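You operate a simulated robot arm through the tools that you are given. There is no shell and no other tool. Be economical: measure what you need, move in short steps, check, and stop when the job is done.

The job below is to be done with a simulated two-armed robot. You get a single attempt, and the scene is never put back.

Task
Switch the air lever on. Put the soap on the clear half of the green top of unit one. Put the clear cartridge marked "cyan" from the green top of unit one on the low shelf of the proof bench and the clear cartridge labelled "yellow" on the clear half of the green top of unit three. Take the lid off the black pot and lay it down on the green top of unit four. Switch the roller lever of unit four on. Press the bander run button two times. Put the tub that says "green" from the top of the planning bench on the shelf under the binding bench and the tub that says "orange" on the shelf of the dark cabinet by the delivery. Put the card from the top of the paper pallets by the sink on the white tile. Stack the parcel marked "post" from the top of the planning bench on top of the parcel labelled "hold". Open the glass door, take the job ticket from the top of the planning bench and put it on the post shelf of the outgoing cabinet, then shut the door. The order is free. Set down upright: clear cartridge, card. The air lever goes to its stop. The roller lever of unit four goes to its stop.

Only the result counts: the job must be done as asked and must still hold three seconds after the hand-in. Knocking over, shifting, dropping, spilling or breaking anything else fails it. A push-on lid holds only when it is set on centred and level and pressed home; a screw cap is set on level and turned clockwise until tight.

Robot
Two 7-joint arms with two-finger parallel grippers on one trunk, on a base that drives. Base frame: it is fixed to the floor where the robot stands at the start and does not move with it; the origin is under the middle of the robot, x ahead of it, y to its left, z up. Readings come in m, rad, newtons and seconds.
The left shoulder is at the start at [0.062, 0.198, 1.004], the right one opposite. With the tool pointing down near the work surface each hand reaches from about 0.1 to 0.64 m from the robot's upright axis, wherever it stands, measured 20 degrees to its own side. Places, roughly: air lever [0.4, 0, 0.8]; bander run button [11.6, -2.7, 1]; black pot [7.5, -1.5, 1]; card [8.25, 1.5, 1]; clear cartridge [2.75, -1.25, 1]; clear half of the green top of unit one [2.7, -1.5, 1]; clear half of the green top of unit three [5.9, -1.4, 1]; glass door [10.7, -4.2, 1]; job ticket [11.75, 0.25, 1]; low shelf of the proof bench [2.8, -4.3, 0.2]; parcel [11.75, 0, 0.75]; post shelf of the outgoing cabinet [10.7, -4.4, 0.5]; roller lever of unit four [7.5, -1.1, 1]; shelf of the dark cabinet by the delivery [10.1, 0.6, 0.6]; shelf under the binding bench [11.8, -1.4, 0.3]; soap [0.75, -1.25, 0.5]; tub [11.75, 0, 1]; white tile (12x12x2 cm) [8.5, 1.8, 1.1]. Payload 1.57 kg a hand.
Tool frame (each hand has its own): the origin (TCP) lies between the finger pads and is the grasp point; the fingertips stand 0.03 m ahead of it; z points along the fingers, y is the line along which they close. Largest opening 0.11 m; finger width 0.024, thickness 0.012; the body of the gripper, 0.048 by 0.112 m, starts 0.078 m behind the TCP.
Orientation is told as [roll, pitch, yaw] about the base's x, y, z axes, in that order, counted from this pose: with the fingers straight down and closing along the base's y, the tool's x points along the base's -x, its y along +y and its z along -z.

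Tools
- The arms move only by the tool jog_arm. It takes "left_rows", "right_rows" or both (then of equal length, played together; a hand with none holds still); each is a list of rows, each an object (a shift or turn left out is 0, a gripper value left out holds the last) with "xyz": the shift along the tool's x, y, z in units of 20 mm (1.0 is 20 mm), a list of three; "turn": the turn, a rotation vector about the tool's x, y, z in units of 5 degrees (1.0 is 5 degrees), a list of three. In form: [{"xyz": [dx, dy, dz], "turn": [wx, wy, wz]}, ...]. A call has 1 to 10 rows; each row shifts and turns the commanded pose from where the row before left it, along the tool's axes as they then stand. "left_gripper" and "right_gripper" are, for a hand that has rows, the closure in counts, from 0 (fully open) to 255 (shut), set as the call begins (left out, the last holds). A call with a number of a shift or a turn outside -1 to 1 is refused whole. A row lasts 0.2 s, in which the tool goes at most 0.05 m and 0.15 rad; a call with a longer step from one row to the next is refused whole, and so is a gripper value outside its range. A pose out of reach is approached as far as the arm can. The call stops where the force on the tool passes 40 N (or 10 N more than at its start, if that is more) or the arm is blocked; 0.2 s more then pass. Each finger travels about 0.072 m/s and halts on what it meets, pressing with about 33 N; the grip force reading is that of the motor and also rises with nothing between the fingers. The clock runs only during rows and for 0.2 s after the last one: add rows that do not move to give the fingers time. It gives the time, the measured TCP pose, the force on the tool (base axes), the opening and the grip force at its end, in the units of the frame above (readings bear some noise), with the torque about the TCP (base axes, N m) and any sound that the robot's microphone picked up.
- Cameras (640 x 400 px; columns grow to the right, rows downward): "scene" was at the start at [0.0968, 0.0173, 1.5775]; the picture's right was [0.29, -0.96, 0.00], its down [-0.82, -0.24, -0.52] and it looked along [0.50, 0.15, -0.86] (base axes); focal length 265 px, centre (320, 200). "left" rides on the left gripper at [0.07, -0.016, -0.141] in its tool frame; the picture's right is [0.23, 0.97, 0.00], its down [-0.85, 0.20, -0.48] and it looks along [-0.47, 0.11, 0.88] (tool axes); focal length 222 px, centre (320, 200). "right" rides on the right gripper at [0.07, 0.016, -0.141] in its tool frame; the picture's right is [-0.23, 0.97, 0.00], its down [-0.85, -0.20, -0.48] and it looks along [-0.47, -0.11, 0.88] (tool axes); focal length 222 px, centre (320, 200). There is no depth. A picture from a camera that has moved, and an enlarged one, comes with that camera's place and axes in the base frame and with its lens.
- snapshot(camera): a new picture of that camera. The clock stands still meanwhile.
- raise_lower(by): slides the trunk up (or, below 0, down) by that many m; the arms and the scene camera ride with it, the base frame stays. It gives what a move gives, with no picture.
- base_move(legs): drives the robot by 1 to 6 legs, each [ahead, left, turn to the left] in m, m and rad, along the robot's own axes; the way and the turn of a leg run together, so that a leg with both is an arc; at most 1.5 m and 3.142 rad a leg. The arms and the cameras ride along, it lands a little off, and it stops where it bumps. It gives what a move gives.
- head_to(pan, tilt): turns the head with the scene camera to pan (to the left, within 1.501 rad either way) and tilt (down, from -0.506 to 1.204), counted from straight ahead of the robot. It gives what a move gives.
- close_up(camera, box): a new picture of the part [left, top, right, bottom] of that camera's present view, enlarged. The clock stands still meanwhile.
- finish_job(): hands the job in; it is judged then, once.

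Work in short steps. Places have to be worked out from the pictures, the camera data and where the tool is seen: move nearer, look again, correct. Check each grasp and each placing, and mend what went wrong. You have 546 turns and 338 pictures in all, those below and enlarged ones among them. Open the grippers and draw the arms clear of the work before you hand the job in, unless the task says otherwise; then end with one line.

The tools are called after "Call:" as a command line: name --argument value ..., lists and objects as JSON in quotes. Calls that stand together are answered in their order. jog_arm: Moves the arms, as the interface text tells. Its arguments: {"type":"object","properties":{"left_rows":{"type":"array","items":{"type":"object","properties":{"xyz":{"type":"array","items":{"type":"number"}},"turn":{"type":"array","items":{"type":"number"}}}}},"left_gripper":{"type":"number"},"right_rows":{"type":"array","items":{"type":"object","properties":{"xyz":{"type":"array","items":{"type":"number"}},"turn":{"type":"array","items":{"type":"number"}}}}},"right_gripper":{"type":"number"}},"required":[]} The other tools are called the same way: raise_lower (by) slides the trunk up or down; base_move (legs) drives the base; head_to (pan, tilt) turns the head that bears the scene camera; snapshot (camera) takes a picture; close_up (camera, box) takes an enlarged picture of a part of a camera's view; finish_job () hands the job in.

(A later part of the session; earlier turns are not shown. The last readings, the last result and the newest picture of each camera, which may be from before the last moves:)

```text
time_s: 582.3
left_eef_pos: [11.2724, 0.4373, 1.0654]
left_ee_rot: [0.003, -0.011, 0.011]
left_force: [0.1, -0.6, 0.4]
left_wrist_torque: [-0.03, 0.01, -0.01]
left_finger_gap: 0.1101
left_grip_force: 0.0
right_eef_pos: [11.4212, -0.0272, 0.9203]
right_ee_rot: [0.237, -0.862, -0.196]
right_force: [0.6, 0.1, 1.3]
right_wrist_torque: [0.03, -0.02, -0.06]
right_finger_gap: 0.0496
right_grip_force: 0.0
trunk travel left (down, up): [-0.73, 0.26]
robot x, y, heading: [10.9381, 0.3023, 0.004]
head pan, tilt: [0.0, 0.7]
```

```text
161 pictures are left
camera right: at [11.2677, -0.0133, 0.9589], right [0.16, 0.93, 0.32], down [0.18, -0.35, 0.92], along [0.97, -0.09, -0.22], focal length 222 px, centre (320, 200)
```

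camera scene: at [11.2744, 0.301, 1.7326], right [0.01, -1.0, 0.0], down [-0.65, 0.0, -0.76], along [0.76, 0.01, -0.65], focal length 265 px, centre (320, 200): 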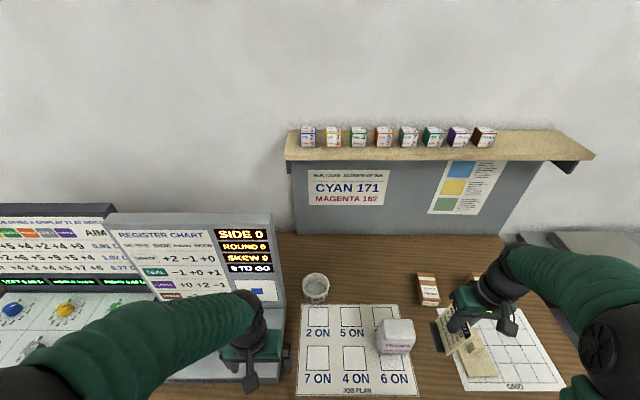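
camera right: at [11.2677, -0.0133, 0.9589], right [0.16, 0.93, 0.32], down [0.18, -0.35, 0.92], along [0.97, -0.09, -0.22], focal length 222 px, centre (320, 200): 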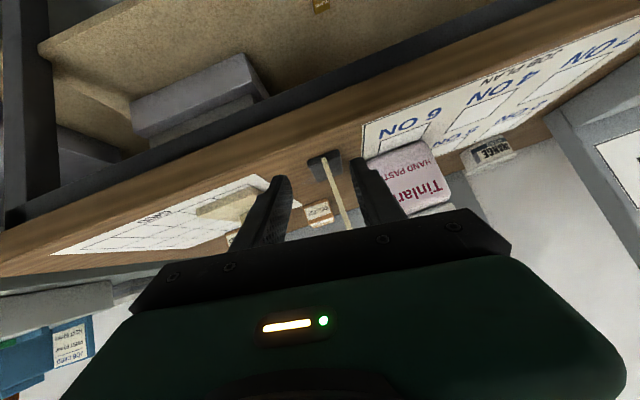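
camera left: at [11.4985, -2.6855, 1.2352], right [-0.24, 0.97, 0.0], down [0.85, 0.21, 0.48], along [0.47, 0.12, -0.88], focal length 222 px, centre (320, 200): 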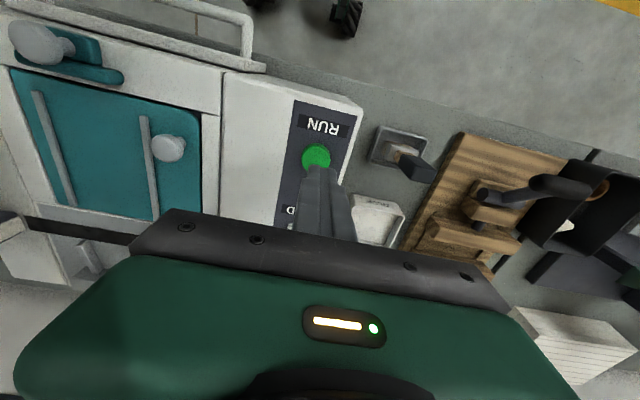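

The plate is between the fingers' path. I advance 12 cm with a 9 mm correction.

Call:
jog_arm --right_rows '[{"xyz": [0, 0.45, 0]}, {"xyz": [-0.787, 0, 0.96]}, {"xyz": [-0.787, 0, 0.96]}, {"xyz": [-0.787, 0, 0.96]}, {"xyz": [-0.787, 0, 0.96]}, {"xyz": [-0.787, 0, 0.96]}, {}]'

Call:
snapshot --camera "right"

```text
time_s: 583.9
left_eef_pos: [11.2723, 0.4381, 1.0653]
left_ee_rot: [0.004, -0.012, 0.011]
left_force: [0.5, 0.0, -0.5]
left_wrist_torque: [-0.02, 0.0, -0.01]
left_finger_gap: 0.1099
left_grip_force: 0.2
right_eef_pos: [11.5434, -0.0177, 0.9192]
right_ee_rot: [0.237, -0.862, -0.193]
right_force: [0.2, 0.7, -0.3]
right_wrist_torque: [-0.03, -0.02, 0.02]
right_finger_gap: 0.0495
right_grip_force: 0.1
trunk travel left (down, up): [-0.73, 0.26]
robot x, y, heading: [10.941, 0.3065, 0.001]
head pan, tilt: [0.0, 0.7]
```

```text
160 pictures are left
camera right: at [11.3902, -0.005, 0.9595], right [0.16, 0.93, 0.32], down [0.18, -0.35, 0.92], along [0.97, -0.09, -0.22], focal length 222 px, centre (320, 200)
```

right: 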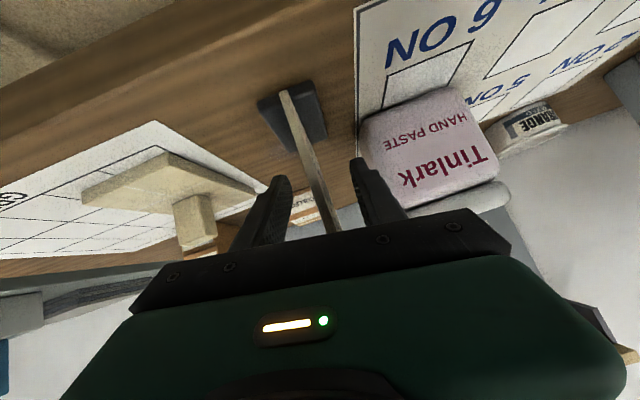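

The plate lies midway between the fingers. I close and lift.

Call:
jog_arm --right_rows '[{}, {}, {}]' --right_gripper 255

Call:
jog_arm --right_rows '[{"xyz": [-0.4, 0, -0.32]}, {"xyz": [-0.77, 0, -0.637]}, {"xyz": [-0.77, 0, -0.637]}, {"xyz": [-0.77, 0, -0.637]}, {"xyz": [-0.77, 0, -0.637]}, {"xyz": [-0.77, 0, -0.637]}]'

Call:
snapshot --camera "right"

```text
time_s: 584.7
left_eef_pos: [11.272, 0.4391, 1.0643]
left_ee_rot: [0.003, -0.012, 0.011]
left_force: [-0.4, 0.1, 0.2]
left_wrist_torque: [0.01, -0.01, -0.01]
left_finger_gap: 0.1098
left_grip_force: 0.2
right_eef_pos: [11.5429, -0.0171, 0.9204]
right_ee_rot: [0.237, -0.861, -0.195]
right_force: [1.1, -0.5, 4.6]
right_wrist_torque: [-0.07, -0.07, -0.05]
right_finger_gap: 0.0055
right_grip_force: 25.9
trunk travel left (down, up): [-0.73, 0.26]
robot x, y, heading: [10.9387, 0.3016, -0.001]
head pan, tilt: [0.0, 0.7]
```

```text
time_s: 586.1
left_eef_pos: [11.2724, 0.4393, 1.0649]
left_ee_rot: [0.005, -0.01, 0.01]
left_force: [-0.2, -0.2, 0.1]
left_wrist_torque: [0.03, 0.0, 0.0]
left_finger_gap: 0.1103
left_grip_force: 0.1
right_eef_pos: [11.5439, -0.0352, 1.0291]
right_ee_rot: [0.238, -0.858, -0.198]
right_force: [0.2, -0.2, -0.8]
right_wrist_torque: [-0.03, 0.01, -0.01]
right_finger_gap: 0.0056
right_grip_force: 26.0
trunk travel left (down, up): [-0.73, 0.26]
robot x, y, heading: [10.94, 0.3015, 0.005]
head pan, tilt: [0.0, 0.7]
```

```text
159 pictures are left
camera right: at [11.3917, -0.0211, 1.0678], right [0.16, 0.93, 0.32], down [0.18, -0.35, 0.92], along [0.97, -0.09, -0.22], focal length 222 px, centre (320, 200)
```

right: 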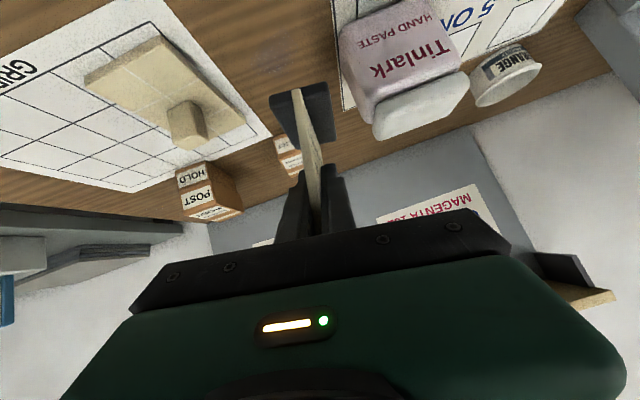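

The ticket is held. Now the left hand goes for ORANGE at (11.793,0.332): I shift the robot right a little and tilt the left hand.

Call:
base_move --legs '[[-0.03, -0.1, 0]]'

Call:
jog_arm --left_rows '[{"xyz": [-1, 0, 0], "turn": [0, -1, 0]}, {"xyz": [-1, 0, 0], "turn": [0, -1, 0]}, {"xyz": [-1, 0, 0], "turn": [0, -1, 0]}, {"xyz": [-1, 0, 0], "turn": [0, -1, 0]}, {"xyz": [-1, 0, 0], "turn": [0, -1, 0]}, {"xyz": [-1, 0, 0], "turn": [0, -1, 0]}, {"xyz": [-1, 0, 0], "turn": [0, -1, 0]}, {"xyz": [-1, 0, 0.5], "turn": [0, -1, 0]}, {"xyz": [-1, 0, 1], "turn": [0, -1, 0]}, {"xyz": [0, 0, 1], "turn": [0, -1, 0]}]'

Call:
snapshot --camera "left"

```text
time_s: 587.3
left_eef_pos: [11.2422, 0.3711, 1.0604]
left_ee_rot: [-0.022, -0.009, 0.016]
left_force: [-0.6, -0.4, 0.2]
left_wrist_torque: [0.0, -0.04, 0.01]
left_finger_gap: 0.1101
left_grip_force: 0.0
right_eef_pos: [11.517, -0.1026, 1.037]
right_ee_rot: [0.197, -0.864, -0.161]
right_force: [0.5, 0.2, -0.9]
right_wrist_torque: [-0.03, 0.0, -0.04]
right_finger_gap: 0.0056
right_grip_force: 25.3
trunk travel left (down, up): [-0.73, 0.26]
robot x, y, heading: [10.9146, 0.2079, 0.004]
head pan, tilt: [0.0, 0.7]
```

```text
time_s: 589.5
left_eef_pos: [11.4145, 0.3516, 1.079]
left_ee_rot: [0.044, -0.804, 0.0]
left_force: [0.5, -0.2, -0.4]
left_wrist_torque: [0.01, 0.02, 0.01]
left_finger_gap: 0.1099
left_grip_force: 0.2
left hand out of reach, approached as far as the arm can: row 7, 8
right_eef_pos: [11.5167, -0.131, 1.0271]
right_ee_rot: [0.242, -0.86, -0.195]
right_force: [0.0, 0.1, -0.2]
right_wrist_torque: [-0.01, 0.0, 0.03]
right_finger_gap: 0.0057
right_grip_force: 25.7
trunk travel left (down, up): [-0.73, 0.26]
robot x, y, heading: [10.9101, 0.2105, 0.008]
head pan, tilt: [0.0, 0.7]
```

```text
158 pictures are left
camera left: at [11.2671, 0.3295, 1.1253], right [-0.19, 0.97, -0.13], down [0.24, 0.18, 0.95], along [0.95, 0.15, -0.27], focal length 222 px, centre (320, 200)
```

left: 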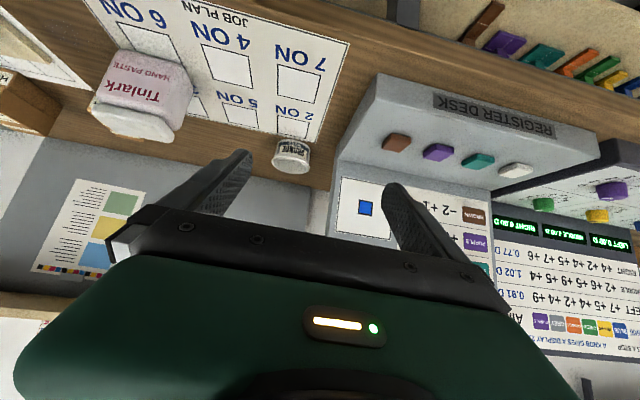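

ORANGE is at (11.782,0.323). The register desk's side is at y≈0.42, leaving room. I drive 0.18 m forward, then lower the left hand.

Call:
base_move --legs '[[0.18, 0, 0]]'

Call:
jog_arm --left_rows '[{"xyz": [0.93, -0.2, 0.9]}, {"xyz": [0.93, -0.2, 0.9]}, {"xyz": [0.93, -0.2, 0.9]}, {"xyz": [0.93, -0.2, 0.9]}, {"xyz": [0.93, -0.2, 0.9]}, {"xyz": [0.93, -0.2, 0.9]}, {"xyz": [0.93, -0.2, 0.9]}, {}]'

Call:
snapshot --camera "left"

Call:
snapshot --camera "scene"

```text
time_s: 591.0
left_eef_pos: [11.5937, 0.3502, 1.0802]
left_ee_rot: [0.047, -0.807, -0.004]
left_force: [0.2, 0.0, 0.0]
left_wrist_torque: [-0.01, -0.02, 0.02]
left_finger_gap: 0.11
left_grip_force: 0.1
right_eef_pos: [11.6923, -0.1338, 1.0306]
right_ee_rot: [0.243, -0.863, -0.2]
right_force: [0.2, -0.2, -0.3]
right_wrist_torque: [0.03, 0.05, 0.0]
right_finger_gap: 0.0057
right_grip_force: 25.7
trunk travel left (down, up): [-0.73, 0.26]
robot x, y, heading: [11.0918, 0.2111, 0.003]
head pan, tilt: [0.0, 0.7]
```

```text
time_s: 592.8
left_eef_pos: [11.5981, 0.3304, 0.8986]
left_ee_rot: [0.044, -0.807, -0.004]
left_force: [0.5, -0.4, -0.3]
left_wrist_torque: [0.01, 0.0, -0.02]
left_finger_gap: 0.1101
left_grip_force: 0.0
right_eef_pos: [11.6951, -0.1312, 1.0307]
right_ee_rot: [0.238, -0.862, -0.198]
right_force: [0.0, 0.7, -1.0]
right_wrist_torque: [0.01, -0.02, 0.02]
right_finger_gap: 0.0058
right_grip_force: 26.0
trunk travel left (down, up): [-0.73, 0.26]
robot x, y, heading: [11.0915, 0.2059, -0.0]
head pan, tilt: [0.0, 0.7]
```

```text
157 pictures are left
camera left: at [11.4494, 0.3097, 0.9438], right [-0.18, 0.97, -0.13], down [0.24, 0.18, 0.95], along [0.95, 0.14, -0.27], focal length 222 px, centre (320, 200)
```

left: 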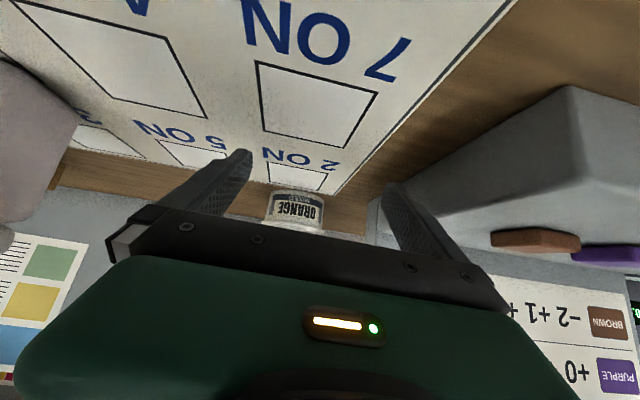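

```text
156 pictures are left
camera scene: at [11.2084, 0.2041, 1.7325], right [0.0, -1.0, 0.0], down [-0.65, 0.0, -0.76], along [0.76, 0.0, -0.65], focal length 265 px, centre (320, 200)
```

scene: 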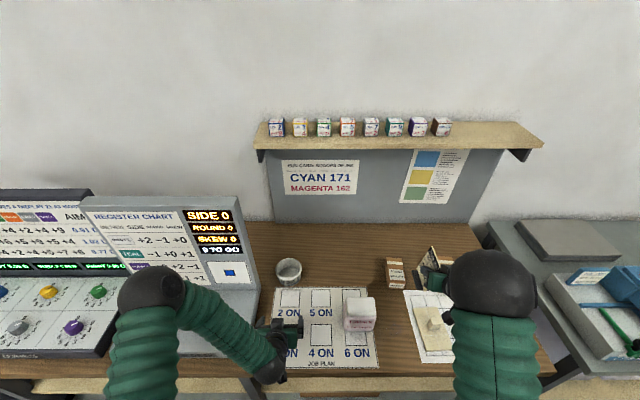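

I advance toward ORANGE in stages.

Call:
jog_arm --left_rows '[{"xyz": [0, -0.25, 0]}, {"xyz": [-0.82, 0, 0.986]}, {"xyz": [-0.82, 0, 0.986]}, {"xyz": [-0.82, 0, 0.986]}, {"xyz": [-0.82, 0, 0.986]}, {"xyz": [-0.82, 0, 0.986]}, {}]'

Call:
snapshot --camera "left"

```text
time_s: 594.4
left_eef_pos: [11.7247, 0.3298, 0.8895]
left_ee_rot: [0.043, -0.804, -0.004]
left_force: [-0.3, 0.2, -0.6]
left_wrist_torque: [0.03, 0.01, 0.04]
left_finger_gap: 0.11
left_grip_force: 0.1
right_eef_pos: [11.6941, -0.1308, 1.0298]
right_ee_rot: [0.238, -0.86, -0.197]
right_force: [0.4, -0.4, -1.6]
right_wrist_torque: [0.01, 0.03, 0.01]
right_finger_gap: 0.0058
right_grip_force: 25.7
trunk travel left (down, up): [-0.73, 0.26]
robot x, y, heading: [11.091, 0.2093, 0.002]
head pan, tilt: [0.0, 0.7]
```

```text
155 pictures are left
camera left: at [11.577, 0.3084, 0.9358], right [-0.18, 0.97, -0.14], down [0.24, 0.18, 0.95], along [0.95, 0.14, -0.27], focal length 222 px, centre (320, 200)
```

left: 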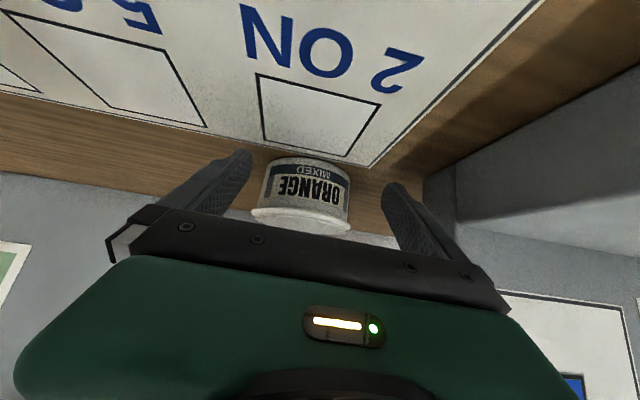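

The hand needs 14 mm toward -y first. Then I advance and close.

Call:
jog_arm --left_rows '[{"xyz": [0, -0.7, 0]}, {"xyz": [-0.78, 0, 0.986]}, {"xyz": [-0.78, 0, 0.986]}, {}]'

Call:
snapshot --camera "left"

```text
time_s: 595.4
left_eef_pos: [11.7768, 0.3169, 0.8838]
left_ee_rot: [0.042, -0.805, -0.002]
left_force: [-0.1, 0.0, 0.6]
left_wrist_torque: [0.02, 0.02, 0.0]
left_finger_gap: 0.1099
left_grip_force: 0.0
right_eef_pos: [11.6956, -0.1319, 1.0307]
right_ee_rot: [0.24, -0.863, -0.197]
right_force: [0.1, -0.1, -0.9]
right_wrist_torque: [0.03, 0.05, -0.04]
right_finger_gap: 0.0056
right_grip_force: 26.0
trunk travel left (down, up): [-0.73, 0.26]
robot x, y, heading: [11.0911, 0.2067, 0.005]
head pan, tilt: [0.0, 0.7]
```

```text
154 pictures are left
camera left: at [11.6287, 0.2964, 0.9301], right [-0.18, 0.97, -0.13], down [0.24, 0.18, 0.95], along [0.95, 0.14, -0.27], focal length 222 px, centre (320, 200)
```

left: 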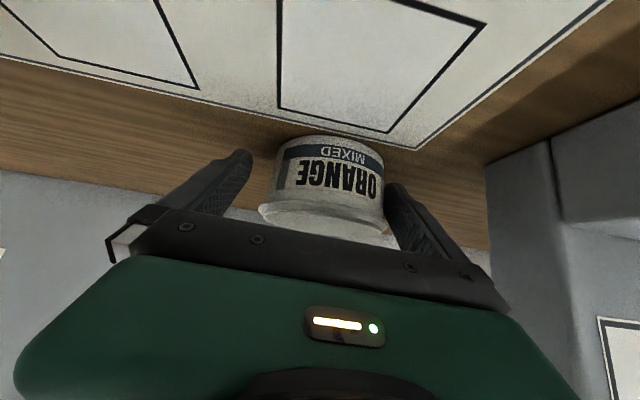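

The tub is between the fingers. I close, lift and check.

Call:
jog_arm --left_rows '[{"xyz": [0, 0.2, 0]}, {}, {}, {}]' --left_gripper 255

Call:
jog_arm --left_rows '[{"xyz": [-0.4, 0, -0.35]}, {"xyz": [-0.72, 0, -0.69]}, {"xyz": [-0.72, 0, -0.69]}, {"xyz": [-0.72, 0, -0.69]}, {"xyz": [-0.72, 0, -0.69]}, {"xyz": [-0.72, 0, -0.69]}]'

Call:
snapshot --camera "left"

```text
time_s: 596.4
left_eef_pos: [11.7767, 0.3205, 0.885]
left_ee_rot: [0.043, -0.805, -0.002]
left_force: [0.0, -0.8, 0.5]
left_wrist_torque: [-0.16, -0.04, 0.0]
left_finger_gap: 0.0881
left_grip_force: 32.8
right_eef_pos: [11.6951, -0.1302, 1.0292]
right_ee_rot: [0.24, -0.861, -0.197]
right_force: [-0.6, 0.0, -0.4]
right_wrist_torque: [0.04, 0.0, -0.03]
right_finger_gap: 0.0055
right_grip_force: 25.7
trunk travel left (down, up): [-0.73, 0.26]
robot x, y, heading: [11.0884, 0.2078, 0.001]
head pan, tilt: [0.0, 0.7]
```

```text
time_s: 597.8
left_eef_pos: [11.7759, 0.3163, 0.9911]
left_ee_rot: [0.042, -0.807, -0.004]
left_force: [0.0, 0.5, -1.9]
left_wrist_torque: [0.02, 0.0, 0.0]
left_finger_gap: 0.0881
left_grip_force: 32.7
right_eef_pos: [11.6939, -0.1311, 1.0295]
right_ee_rot: [0.238, -0.863, -0.197]
right_force: [-0.2, -0.6, -1.2]
right_wrist_torque: [-0.02, 0.04, 0.01]
right_finger_gap: 0.0057
right_grip_force: 25.4
trunk travel left (down, up): [-0.73, 0.26]
robot x, y, heading: [11.0927, 0.205, 0.002]
head pan, tilt: [0.0, 0.7]
```

```text
153 pictures are left
camera left: at [11.6273, 0.2955, 1.0382], right [-0.18, 0.97, -0.14], down [0.24, 0.18, 0.95], along [0.95, 0.14, -0.27], focal length 222 px, centre (320, 200)
```

left: 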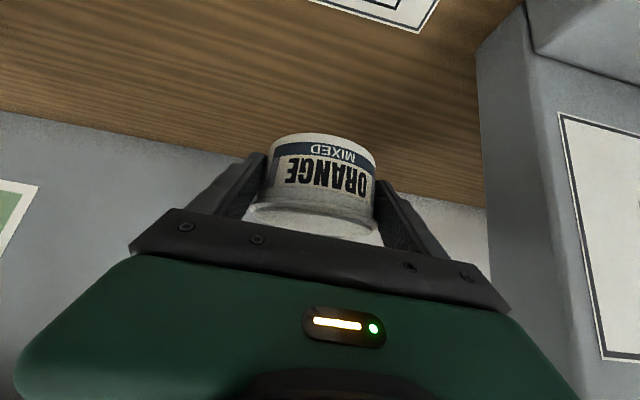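

ORANGE is held. I raise the trunk, back up, turn left, and drive around to the front of the dark cabinet, ending facing -y.

Call:
raise_lower --by 0.12

Call:
base_move --legs '[[-0.22, 0, 0], [0, 0, 1.57], [1.35, 0, 0], [0, 0, 1.57], [0.75, 0, 0]]'

Call:
head_to --pan 0.9 --tilt 0.7

Call:
snapshot --camera "scene"

```text
time_s: 599.3
left_eef_pos: [11.7765, 0.3172, 1.1117]
left_ee_rot: [0.044, -0.805, -0.005]
left_force: [-0.2, 0.8, -2.3]
left_wrist_torque: [-0.02, 0.07, 0.04]
left_finger_gap: 0.0879
left_grip_force: 33.3
right_eef_pos: [11.6956, -0.1318, 1.1485]
right_ee_rot: [0.238, -0.86, -0.199]
right_force: [0.5, -0.6, -0.8]
right_wrist_torque: [0.01, 0.0, 0.01]
right_finger_gap: 0.0054
right_grip_force: 25.9
trunk travel left (down, up): [-0.85, 0.14]
robot x, y, heading: [11.0894, 0.2088, -0.0]
head pan, tilt: [0.0, 0.7]
```

```text
time_s: 618.7
left_eef_pos: [9.4625, 1.43, 1.1135]
left_ee_rot: [0.045, -0.807, -3.121]
left_force: [0.0, -0.5, -1.9]
left_wrist_torque: [-0.01, -0.08, -0.03]
left_finger_gap: 0.0879
left_grip_force: 32.7
right_eef_pos: [9.5322, 1.8803, 1.1502]
right_ee_rot: [0.239, -0.863, 2.969]
right_force: [0.5, -0.5, -1.7]
right_wrist_torque: [0.0, 0.01, 0.03]
right_finger_gap: 0.0055
right_grip_force: 25.7
trunk travel left (down, up): [-0.85, 0.14]
robot x, y, heading: [10.1412, 1.5577, -3.119]
head pan, tilt: [0.0, 0.7]
```

```text
time_s: 619.9
left_eef_pos: [9.4627, 1.4296, 1.1136]
left_ee_rot: [0.044, -0.807, -3.12]
left_force: [-0.9, 0.3, -3.0]
left_wrist_torque: [0.0, -0.06, -0.01]
left_finger_gap: 0.0877
left_grip_force: 33.2
right_eef_pos: [9.5322, 1.8794, 1.1502]
right_ee_rot: [0.239, -0.864, 2.969]
right_force: [0.2, -0.1, -0.5]
right_wrist_torque: [0.0, -0.01, -0.02]
right_finger_gap: 0.0057
right_grip_force: 25.9
trunk travel left (down, up): [-0.85, 0.14]
robot x, y, heading: [10.1423, 1.5566, -3.118]
head pan, tilt: [0.901, 0.7]
```

```text
152 pictures are left
camera scene: at [10.0545, 1.4843, 1.8525], right [-0.8, 0.6, 0.0], down [0.39, 0.51, -0.76], along [-0.46, -0.61, -0.65], focal length 265 px, centre (320, 200)
```

scene: 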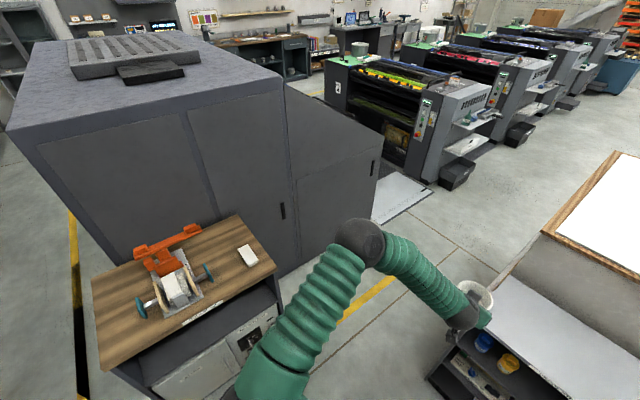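

The cabinet's front edge is at y≈0.78, x 9.79–10.45. I shift away a little, turn to face it, lower the trunk and look into the slot.

Call:
base_move --legs '[[0.05, -0.3, 0], [0, 0, 1.545]]'

Call:
raise_lower --by -0.4

Call:
head_to --pan 0 --tilt 0.55

Call:
snapshot --camera "scene"

```text
time_s: 625.8
left_eef_pos: [10.2123, 1.1681, 1.1131]
left_ee_rot: [0.044, -0.807, -1.55]
left_force: [-0.2, -0.2, -2.5]
left_wrist_torque: [0.06, -0.03, -0.01]
left_finger_gap: 0.0881
left_grip_force: 32.9
right_eef_pos: [9.7628, 1.2404, 1.1504]
right_ee_rot: [0.241, -0.863, -1.746]
right_force: [-0.6, 0.4, -1.3]
right_wrist_torque: [0.04, 0.03, -0.01]
right_finger_gap: 0.0058
right_grip_force: 25.7
trunk travel left (down, up): [-0.85, 0.14]
robot x, y, heading: [10.0852, 1.8513, -1.545]
head pan, tilt: [0.901, 0.7]
```

```text
time_s: 629.6
left_eef_pos: [10.2129, 1.172, 0.7148]
left_ee_rot: [0.043, -0.808, -1.548]
left_force: [-0.1, -0.4, -2.6]
left_wrist_torque: [0.06, 0.04, -0.02]
left_finger_gap: 0.0879
left_grip_force: 33.3
right_eef_pos: [9.7624, 1.2417, 0.752]
right_ee_rot: [0.241, -0.866, -1.746]
right_force: [-0.3, 0.4, -0.8]
right_wrist_torque: [0.04, 0.04, 0.03]
right_finger_gap: 0.0057
right_grip_force: 25.4
trunk travel left (down, up): [-0.45, 0.54]
robot x, y, heading: [10.0846, 1.8494, -1.548]
head pan, tilt: [0.901, 0.7]
```

```text
time_s: 630.8
left_eef_pos: [10.2138, 1.1722, 0.7143]
left_ee_rot: [0.043, -0.807, -1.549]
left_force: [-0.3, -0.3, -1.9]
left_wrist_torque: [0.04, -0.02, -0.02]
left_finger_gap: 0.0879
left_grip_force: 33.1
right_eef_pos: [9.7633, 1.2419, 0.7521]
right_ee_rot: [0.242, -0.866, -1.745]
right_force: [0.8, 0.2, -1.3]
right_wrist_torque: [0.0, 0.05, 0.0]
right_finger_gap: 0.0058
right_grip_force: 25.8
trunk travel left (down, up): [-0.45, 0.54]
robot x, y, heading: [10.0874, 1.8514, -1.546]
head pan, tilt: [0.0, 0.55]
```

```text
151 pictures are left
camera scene: at [10.0879, 1.7218, 1.4655], right [-1.0, -0.03, 0.0], down [-0.01, 0.53, -0.85], along [0.02, -0.85, -0.53], focal length 265 px, centre (320, 200)
```

scene: 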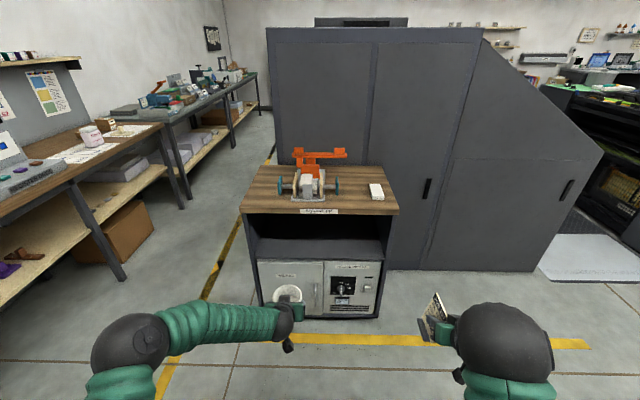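

The slot floor is at z≈0.55, its ceiling ≈0.76 and its front y≈0.73. I lower the trunk so the tub comes to slot height and approach in steps.

Call:
raise_lower --by -0.09

Call:
base_move --legs '[[0.28, -0.09, -0.02]]'

Call:
snapshot --camera "left"

Call:
snapshot --camera "scene"

```text
time_s: 632.0
left_eef_pos: [10.2129, 1.1715, 0.6253]
left_ee_rot: [0.045, -0.808, -1.551]
left_force: [-0.8, 1.3, -2.0]
left_wrist_torque: [0.01, 0.0, 0.01]
left_finger_gap: 0.0879
left_grip_force: 33.1
right_eef_pos: [9.763, 1.2425, 0.6618]
right_ee_rot: [0.241, -0.866, -1.746]
right_force: [-0.4, 0.3, -0.9]
right_wrist_torque: [0.0, -0.01, -0.01]
right_finger_gap: 0.0056
right_grip_force: 25.6
trunk travel left (down, up): [-0.36, 0.63]
robot x, y, heading: [10.0904, 1.8501, -1.547]
head pan, tilt: [0.0, 0.55]
```

```text
time_s: 634.0
left_eef_pos: [10.1125, 0.889, 0.6233]
left_ee_rot: [0.043, -0.809, -1.569]
left_force: [0.2, -0.8, -2.9]
left_wrist_torque: [0.04, 0.0, -0.03]
left_finger_gap: 0.0877
left_grip_force: 33.1
right_eef_pos: [9.6647, 0.9688, 0.6608]
right_ee_rot: [0.241, -0.862, -1.764]
right_force: [0.5, -0.2, -0.7]
right_wrist_torque: [0.03, 0.02, 0.01]
right_finger_gap: 0.0058
right_grip_force: 25.5
trunk travel left (down, up): [-0.36, 0.63]
robot x, y, heading: [10.0035, 1.5702, -1.567]
head pan, tilt: [0.0, 0.55]
```

```text
150 pictures are left
camera left: at [10.0914, 1.0394, 0.6693], right [0.97, 0.19, -0.14], down [0.18, -0.24, 0.95], along [0.15, -0.95, -0.27], focal length 222 px, centre (320, 200)
```

left: 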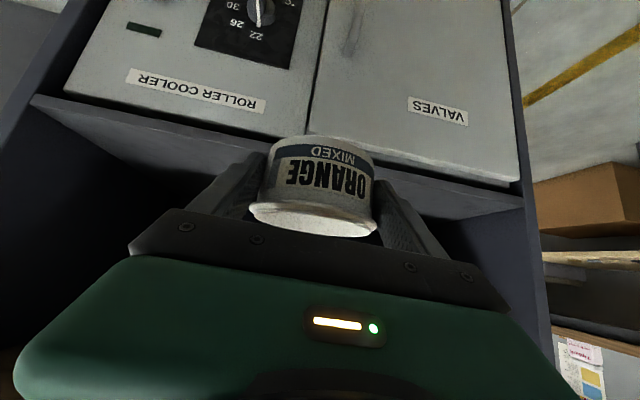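

```text
149 pictures are left
camera scene: at [9.9996, 1.4416, 1.3754], right [-1.0, -0.01, 0.0], down [0.0, 0.53, -0.85], along [0.0, -0.85, -0.53], focal length 265 px, centre (320, 200)
```

scene: 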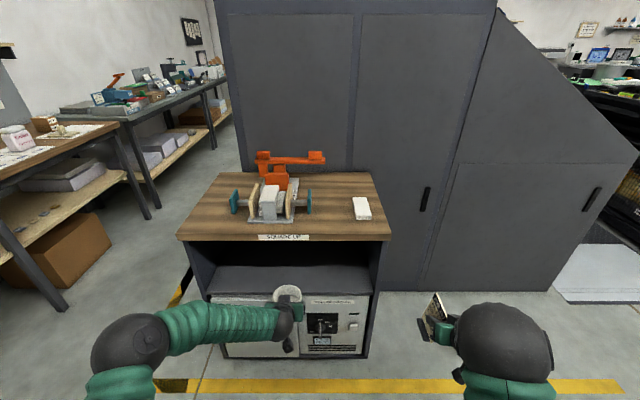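

The slot floor is z≈0.50. I lower 5 cm more and drive the tub in.

Call:
raise_lower --by -0.04

Call:
base_move --legs '[[0.12, 0, 0]]'

Call:
snapshot --camera "left"

Call:
snapshot --camera "scene"

```text
time_s: 634.9
left_eef_pos: [10.1124, 0.8904, 0.5875]
left_ee_rot: [0.042, -0.812, -1.57]
left_force: [-0.4, 0.0, -2.1]
left_wrist_torque: [0.09, 0.02, -0.02]
left_finger_gap: 0.0879
left_grip_force: 33.2
right_eef_pos: [9.6632, 0.9717, 0.6237]
right_ee_rot: [0.24, -0.867, -1.766]
right_force: [-0.5, -0.2, -0.6]
right_wrist_torque: [0.02, 0.03, 0.03]
right_finger_gap: 0.0057
right_grip_force: 25.8
trunk travel left (down, up): [-0.32, 0.67]
robot x, y, heading: [10.0003, 1.5726, -1.568]
head pan, tilt: [0.0, 0.55]
```

```text
time_s: 636.1
left_eef_pos: [10.1126, 0.7706, 0.5854]
left_ee_rot: [0.042, -0.807, -1.57]
left_force: [-0.1, 0.6, -2.4]
left_wrist_torque: [0.08, 0.0, 0.02]
left_finger_gap: 0.0877
left_grip_force: 32.9
right_eef_pos: [9.6643, 0.8503, 0.6217]
right_ee_rot: [0.24, -0.868, -1.767]
right_force: [0.8, 0.4, -1.2]
right_wrist_torque: [0.03, 0.0, -0.02]
right_finger_gap: 0.0056
right_grip_force: 25.9
trunk travel left (down, up): [-0.32, 0.67]
robot x, y, heading: [9.9993, 1.4525, -1.566]
head pan, tilt: [0.0, 0.55]
```

```text
148 pictures are left
camera left: at [10.0911, 0.9212, 0.63], right [0.97, 0.19, -0.14], down [0.18, -0.24, 0.95], along [0.15, -0.95, -0.27], focal length 222 px, centre (320, 200)
```

left: 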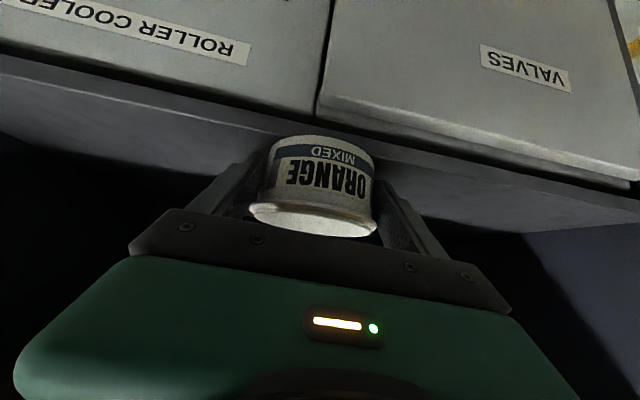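

```text
147 pictures are left
camera scene: at [9.9993, 1.3221, 1.3353], right [-1.0, 0.0, 0.0], down [0.0, 0.53, -0.85], along [0.0, -0.85, -0.53], focal length 265 px, centre (320, 200)
```

scene: 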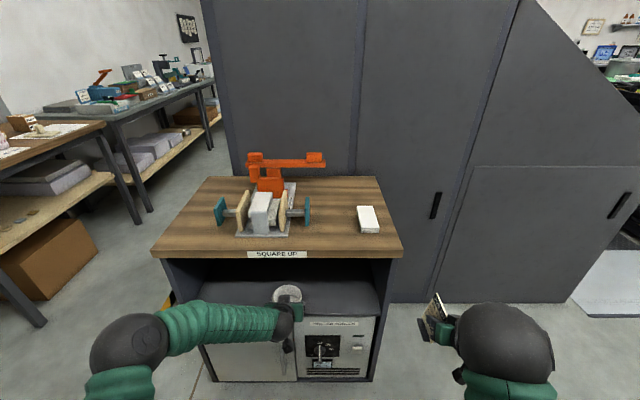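

Clear. I move in another 11 cm.

Call:
base_move --legs '[[0.115, 0, 0]]'

Call:
snapshot --camera "left"

Call:
snapshot --camera "scene"

```text
time_s: 637.3
left_eef_pos: [10.1135, 0.6555, 0.5854]
left_ee_rot: [0.044, -0.808, -1.572]
left_force: [-0.5, 0.4, -2.6]
left_wrist_torque: [0.04, 0.02, -0.01]
left_finger_gap: 0.0877
left_grip_force: 32.6
right_eef_pos: [9.6642, 0.7362, 0.623]
right_ee_rot: [0.242, -0.868, -1.765]
right_force: [0.5, -0.5, -1.9]
right_wrist_torque: [0.05, 0.02, -0.01]
right_finger_gap: 0.0055
right_grip_force: 25.5
trunk travel left (down, up): [-0.32, 0.67]
robot x, y, heading: [10.0009, 1.3327, -1.571]
head pan, tilt: [0.0, 0.55]
```

```text
146 pictures are left
camera left: at [10.092, 0.8062, 0.6307], right [0.97, 0.19, -0.14], down [0.18, -0.24, 0.95], along [0.15, -0.95, -0.26], focal length 222 px, centre (320, 200)
```

left: 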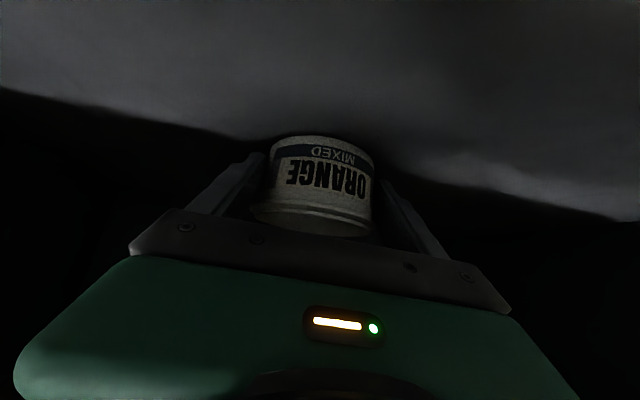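

```text
145 pictures are left
camera scene: at [9.9997, 1.2058, 1.3353], right [-1.0, -0.01, 0.0], down [0.0, 0.53, -0.85], along [0.01, -0.85, -0.53], focal length 265 px, centre (320, 200)
```

scene: 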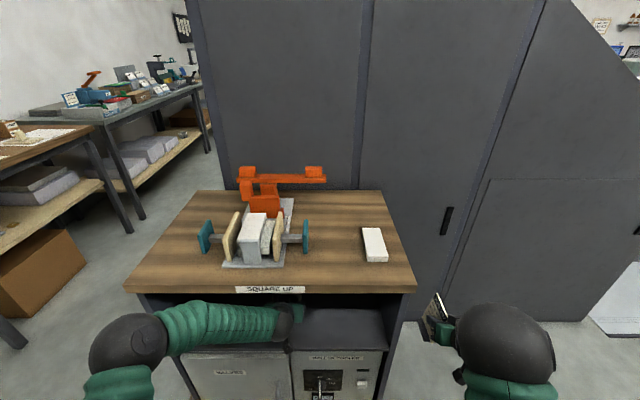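

The tub is inside the slot. I lower it to the floor in steps.

Call:
jog_arm --left_rows '[{"xyz": [0.43, 0, 0.41]}, {"xyz": [0.43, 0, 0.41]}, {"xyz": [0.15, 0, 0.14]}]'

Call:
jog_arm --left_rows '[{"xyz": [0.15, 0, 0.14]}, {"xyz": [0.15, 0, 0.14]}]'

Call:
jog_arm --left_rows '[{"xyz": [0.15, 0, 0.14]}, {"xyz": [0.15, 0, 0.14]}]'

```text
time_s: 637.9
left_eef_pos: [10.1133, 0.6532, 0.5794]
left_ee_rot: [0.041, -0.837, -1.57]
left_force: [-2.9, 2.0, 20.6]
left_wrist_torque: [0.14, 0.58, 0.11]
left_finger_gap: 0.0878
left_grip_force: 33.1
right_eef_pos: [9.6656, 0.7394, 0.6263]
right_ee_rot: [0.242, -0.872, -1.766]
right_force: [0.9, 0.3, -0.4]
right_wrist_torque: [0.01, 0.0, 0.0]
right_finger_gap: 0.0056
right_grip_force: 25.8
trunk travel left (down, up): [-0.32, 0.67]
robot x, y, heading: [10.0051, 1.3317, -1.565]
head pan, tilt: [0.0, 0.55]
stopped in row 2 (left hand): the force on the tool passed its limit at 53 N (the readings are from after the stop); the commanded pose is now the measured one
```

```text
time_s: 638.4
left_eef_pos: [10.112, 0.6493, 0.5799]
left_ee_rot: [0.04, -0.849, -1.568]
left_force: [-2.4, -0.8, 20.8]
left_wrist_torque: [0.13, 0.56, 0.25]
left_finger_gap: 0.0875
left_grip_force: 33.3
right_eef_pos: [9.6655, 0.7386, 0.6258]
right_ee_rot: [0.242, -0.871, -1.765]
right_force: [-0.2, 0.9, 0.2]
right_wrist_torque: [0.01, -0.01, 0.0]
right_finger_gap: 0.0057
right_grip_force: 25.6
trunk travel left (down, up): [-0.32, 0.67]
robot x, y, heading: [10.0004, 1.3369, -1.571]
head pan, tilt: [0.0, 0.55]
stopped in row 2 (left hand): the force on the tool passed its limit at 42 N (the readings are from after the stop); the commanded pose is now the measured one
```

```text
time_s: 638.9
left_eef_pos: [10.111, 0.6458, 0.5792]
left_ee_rot: [0.039, -0.857, -1.57]
left_force: [-2.9, -1.5, 18.8]
left_wrist_torque: [0.12, 0.45, 0.22]
left_finger_gap: 0.0876
left_grip_force: 33.1
right_eef_pos: [9.665, 0.7384, 0.626]
right_ee_rot: [0.241, -0.87, -1.766]
right_force: [0.3, 1.1, -0.7]
right_wrist_torque: [0.01, 0.01, -0.01]
right_finger_gap: 0.0057
right_grip_force: 25.9
trunk travel left (down, up): [-0.32, 0.67]
robot x, y, heading: [10.0011, 1.3351, -1.569]
head pan, tilt: [0.0, 0.55]
stopped in row 2 (left hand): the force on the tool passed its limit at 43 N (the readings are from after the stop); the commanded pose is now the measured one
```

Contact came at TCP z≈0.58, so the floor is ≈0.545. I undo the small tilt gained while pressing and check the view.

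Call:
jog_arm --left_rows '[{"xyz": [-0.15, 0, -0.14], "turn": [0, 0.55, 0]}, {}]'

Call:
snapshot --camera "left"

```text
time_s: 639.5
left_eef_pos: [10.1122, 0.6466, 0.5809]
left_ee_rot: [0.041, -0.805, -1.568]
left_force: [-1.5, -6.3, 14.0]
left_wrist_torque: [-1.12, 0.15, -0.03]
left_finger_gap: 0.0876
left_grip_force: 32.7
right_eef_pos: [9.6642, 0.7387, 0.6268]
right_ee_rot: [0.244, -0.872, -1.767]
right_force: [0.1, 0.3, -0.6]
right_wrist_torque: [0.02, 0.01, 0.0]
right_finger_gap: 0.0058
right_grip_force: 25.5
trunk travel left (down, up): [-0.32, 0.67]
robot x, y, heading: [10.0038, 1.3339, -1.567]
head pan, tilt: [0.0, 0.55]
```

```text
144 pictures are left
camera left: at [10.0909, 0.797, 0.6275], right [0.97, 0.19, -0.14], down [0.18, -0.24, 0.95], along [0.15, -0.95, -0.27], focal length 222 px, centre (320, 200)
```

left: 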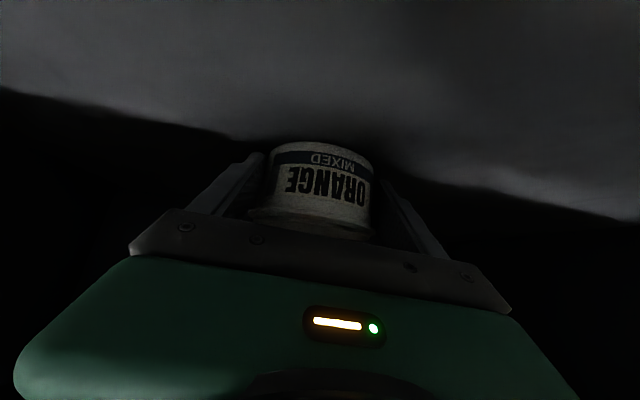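

I open the left gripper.

Call:
jog_arm --left_rows '[{}, {}, {}]' --left_gripper 0

Call:
snapshot --camera "left"

```text
time_s: 640.3
left_eef_pos: [10.1152, 0.6478, 0.5808]
left_ee_rot: [0.04, -0.804, -1.563]
left_force: [10.9, -5.0, 7.5]
left_wrist_torque: [0.81, 0.71, -0.72]
left_finger_gap: 0.0966
left_grip_force: 0.1
right_eef_pos: [9.6669, 0.7384, 0.6276]
right_ee_rot: [0.24, -0.872, -1.764]
right_force: [-0.7, 0.4, 0.3]
right_wrist_torque: [-0.02, 0.05, 0.0]
right_finger_gap: 0.0056
right_grip_force: 25.6
trunk travel left (down, up): [-0.32, 0.67]
robot x, y, heading: [10.0054, 1.336, -1.562]
head pan, tilt: [0.0, 0.55]
```

```text
143 pictures are left
camera left: at [10.0932, 0.7979, 0.6271], right [0.97, 0.19, -0.14], down [0.18, -0.24, 0.95], along [0.15, -0.95, -0.27], focal length 222 px, centre (320, 200)
```

left: 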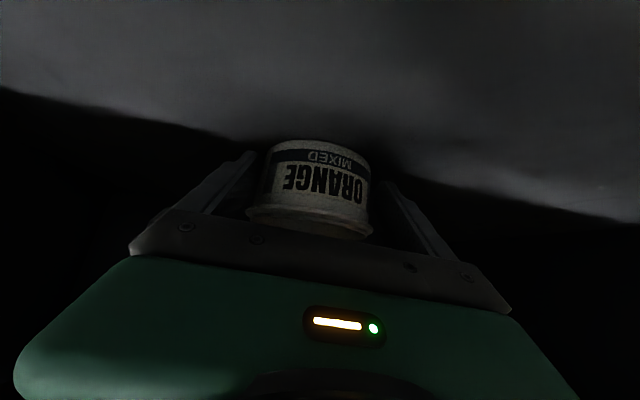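

The fingertips rub the floor again, so I rise 6 mm so that they open fully.

Call:
jog_arm --left_rows '[{"xyz": [-0.2, 0, -0.2]}, {"xyz": [-0.1, 0, -0.1]}, {}, {}]'

Call:
snapshot --camera "left"

```text
time_s: 641.3
left_eef_pos: [10.1113, 0.6489, 0.5881]
left_ee_rot: [0.041, -0.8, -1.567]
left_force: [0.5, 0.1, -0.7]
left_wrist_torque: [0.04, -0.03, -0.05]
left_finger_gap: 0.11
left_grip_force: 0.1
right_eef_pos: [9.6654, 0.7377, 0.6246]
right_ee_rot: [0.241, -0.871, -1.767]
right_force: [1.5, 0.4, -0.8]
right_wrist_torque: [0.04, -0.01, 0.0]
right_finger_gap: 0.0055
right_grip_force: 25.5
trunk travel left (down, up): [-0.32, 0.67]
robot x, y, heading: [10.0006, 1.3344, -1.562]
head pan, tilt: [0.0, 0.55]
```

```text
142 pictures are left
camera left: at [10.0902, 0.7977, 0.6352], right [0.97, 0.19, -0.14], down [0.18, -0.25, 0.95], along [0.15, -0.95, -0.27], focal length 222 px, centre (320, 200)
```

left: 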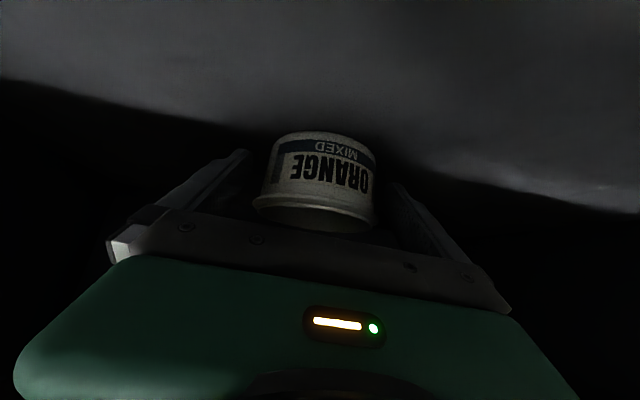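

Fingers fully open and clear of the tub. I back out with the base.

Call:
base_move --legs '[[-0.4, 0, 0]]'

Call:
snapshot --camera "scene"

Call:
snapshot --camera "left"

```text
time_s: 643.8
left_eef_pos: [10.1121, 1.049, 0.5899]
left_ee_rot: [0.039, -0.801, -1.561]
left_force: [0.0, -0.1, -0.6]
left_wrist_torque: [0.04, 0.02, 0.01]
left_finger_gap: 0.1098
left_grip_force: 0.1
right_eef_pos: [9.6653, 1.1351, 0.6253]
right_ee_rot: [0.242, -0.871, -1.763]
right_force: [-0.5, -0.1, -0.9]
right_wrist_torque: [0.01, 0.02, 0.01]
right_finger_gap: 0.0057
right_grip_force: 26.1
trunk travel left (down, up): [-0.32, 0.67]
robot x, y, heading: [9.9985, 1.7345, -1.554]
head pan, tilt: [0.0, 0.55]
```

```text
141 pictures are left
camera scene: at [9.9969, 1.6074, 1.3357], right [-1.0, -0.01, 0.0], down [-0.01, 0.52, -0.85], along [0.01, -0.85, -0.52], focal length 265 px, centre (320, 200)
```

scene: 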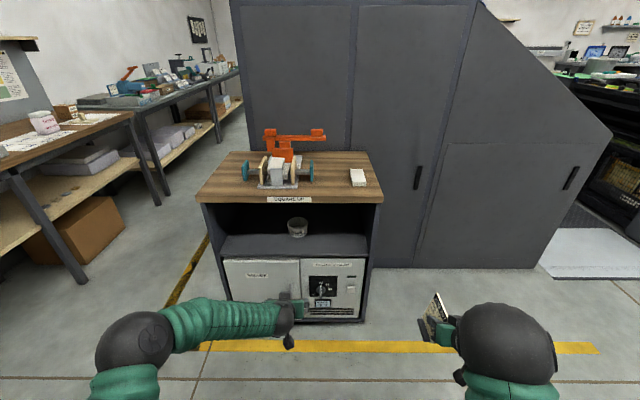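

```text
140 pictures are left
camera left: at [10.0901, 1.1978, 0.6357], right [0.97, 0.2, -0.14], down [0.18, -0.24, 0.95], along [0.15, -0.95, -0.27], focal length 222 px, centre (320, 200)
```

left: 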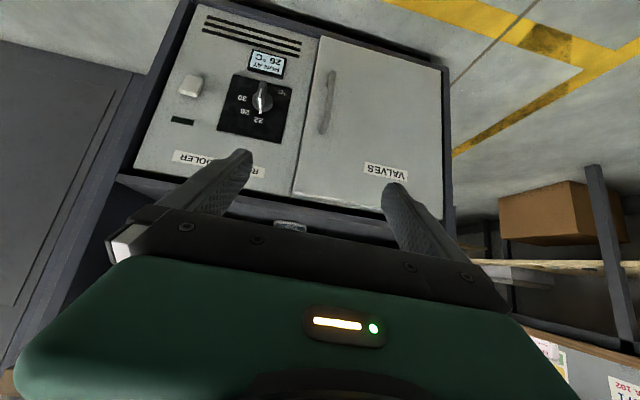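

ORANGE stands on the cabinet shelf. Now the ticket goes to the outgoing cabinet: I raise, shift east into the corridor and drive south facing -y.

Call:
raise_lower --by 0.4

Call:
base_move --legs '[[0, 0.95, -0.012], [1.5, 0, 0], [1.5, 0, 0], [1.3, 0, 0]]'

Call:
snapshot --camera "scene"

```text
time_s: 647.6
left_eef_pos: [10.112, 1.0488, 0.9899]
left_ee_rot: [0.04, -0.803, -1.561]
left_force: [-0.7, -0.3, 0.7]
left_wrist_torque: [0.01, 0.01, -0.01]
left_finger_gap: 0.1099
left_grip_force: 0.1
right_eef_pos: [9.6644, 1.1358, 1.0254]
right_ee_rot: [0.242, -0.873, -1.76]
right_force: [-0.3, -0.4, 0.9]
right_wrist_torque: [0.0, 0.02, -0.03]
right_finger_gap: 0.0056
right_grip_force: 25.2
trunk travel left (down, up): [-0.72, 0.27]
robot x, y, heading: [9.9925, 1.7304, -1.558]
head pan, tilt: [0.0, 0.55]
```

```text
time_s: 672.8
left_eef_pos: [11.0628, -3.2427, 0.9899]
left_ee_rot: [0.039, -0.802, -1.573]
left_force: [-2.0, -0.5, -0.3]
left_wrist_torque: [0.01, -0.01, 0.02]
left_finger_gap: 0.1099
left_grip_force: 0.1
right_eef_pos: [10.6157, -3.1507, 1.0272]
right_ee_rot: [0.243, -0.874, -1.775]
right_force: [-0.3, 0.5, -1.2]
right_wrist_torque: [-0.02, -0.01, -0.01]
right_finger_gap: 0.0055
right_grip_force: 25.4
trunk travel left (down, up): [-0.72, 0.27]
robot x, y, heading: [10.9607, -2.556, -1.57]
head pan, tilt: [0.0, 0.55]
```

```text
139 pictures are left
camera scene: at [10.9552, -2.6839, 1.7356], right [-1.0, 0.0, 0.0], down [0.0, 0.52, -0.85], along [0.0, -0.85, -0.52], focal length 265 px, centre (320, 200)
```

scene: 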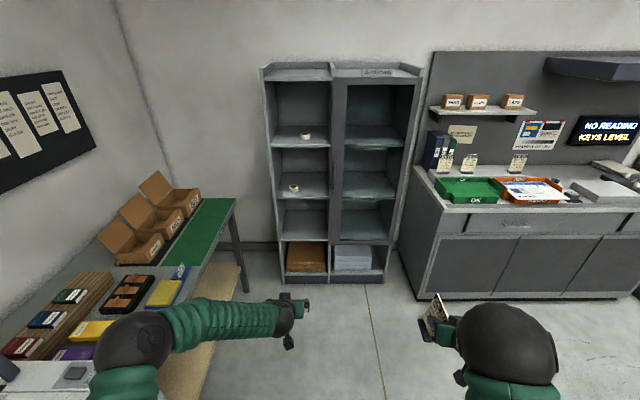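

Call:
close_up --camera "scene" --box '[250, 55, 430, 295]'

Call:
close_up --camera "scene" --box '[320, 75, 430, 245]'

```text
1.67 times, centred on (340, 175) of scene
camera zoom: at [10.9552, -2.6839, 1.7356], right [-1.0, 0.0, 0.0], down [0.0, 0.52, -0.85], along [0.0, -0.85, -0.52], focal length 441 px, centre (287, 242)
```

zoom: 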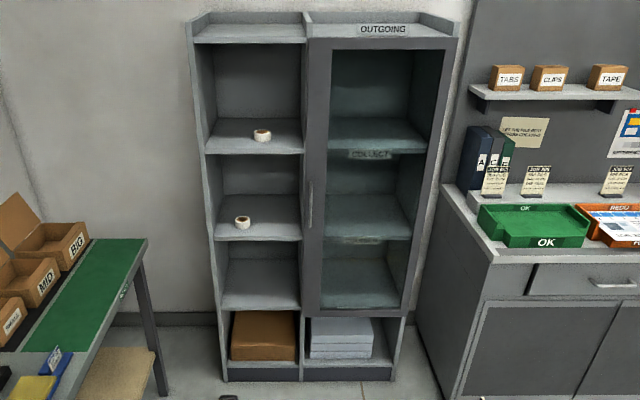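

```text
2.35 times, centred on (375, 160) of scene
camera zoom: at [10.9552, -2.6839, 1.7356], right [-1.0, 0.0, 0.0], down [0.0, 0.52, -0.85], along [0.0, -0.85, -0.52], focal length 623 px, centre (191, 294)
```

zoom: 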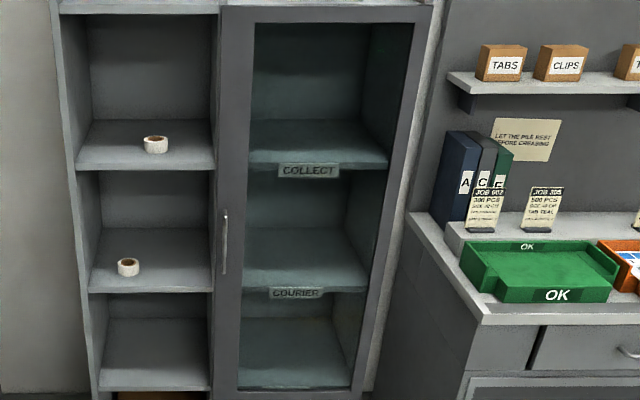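

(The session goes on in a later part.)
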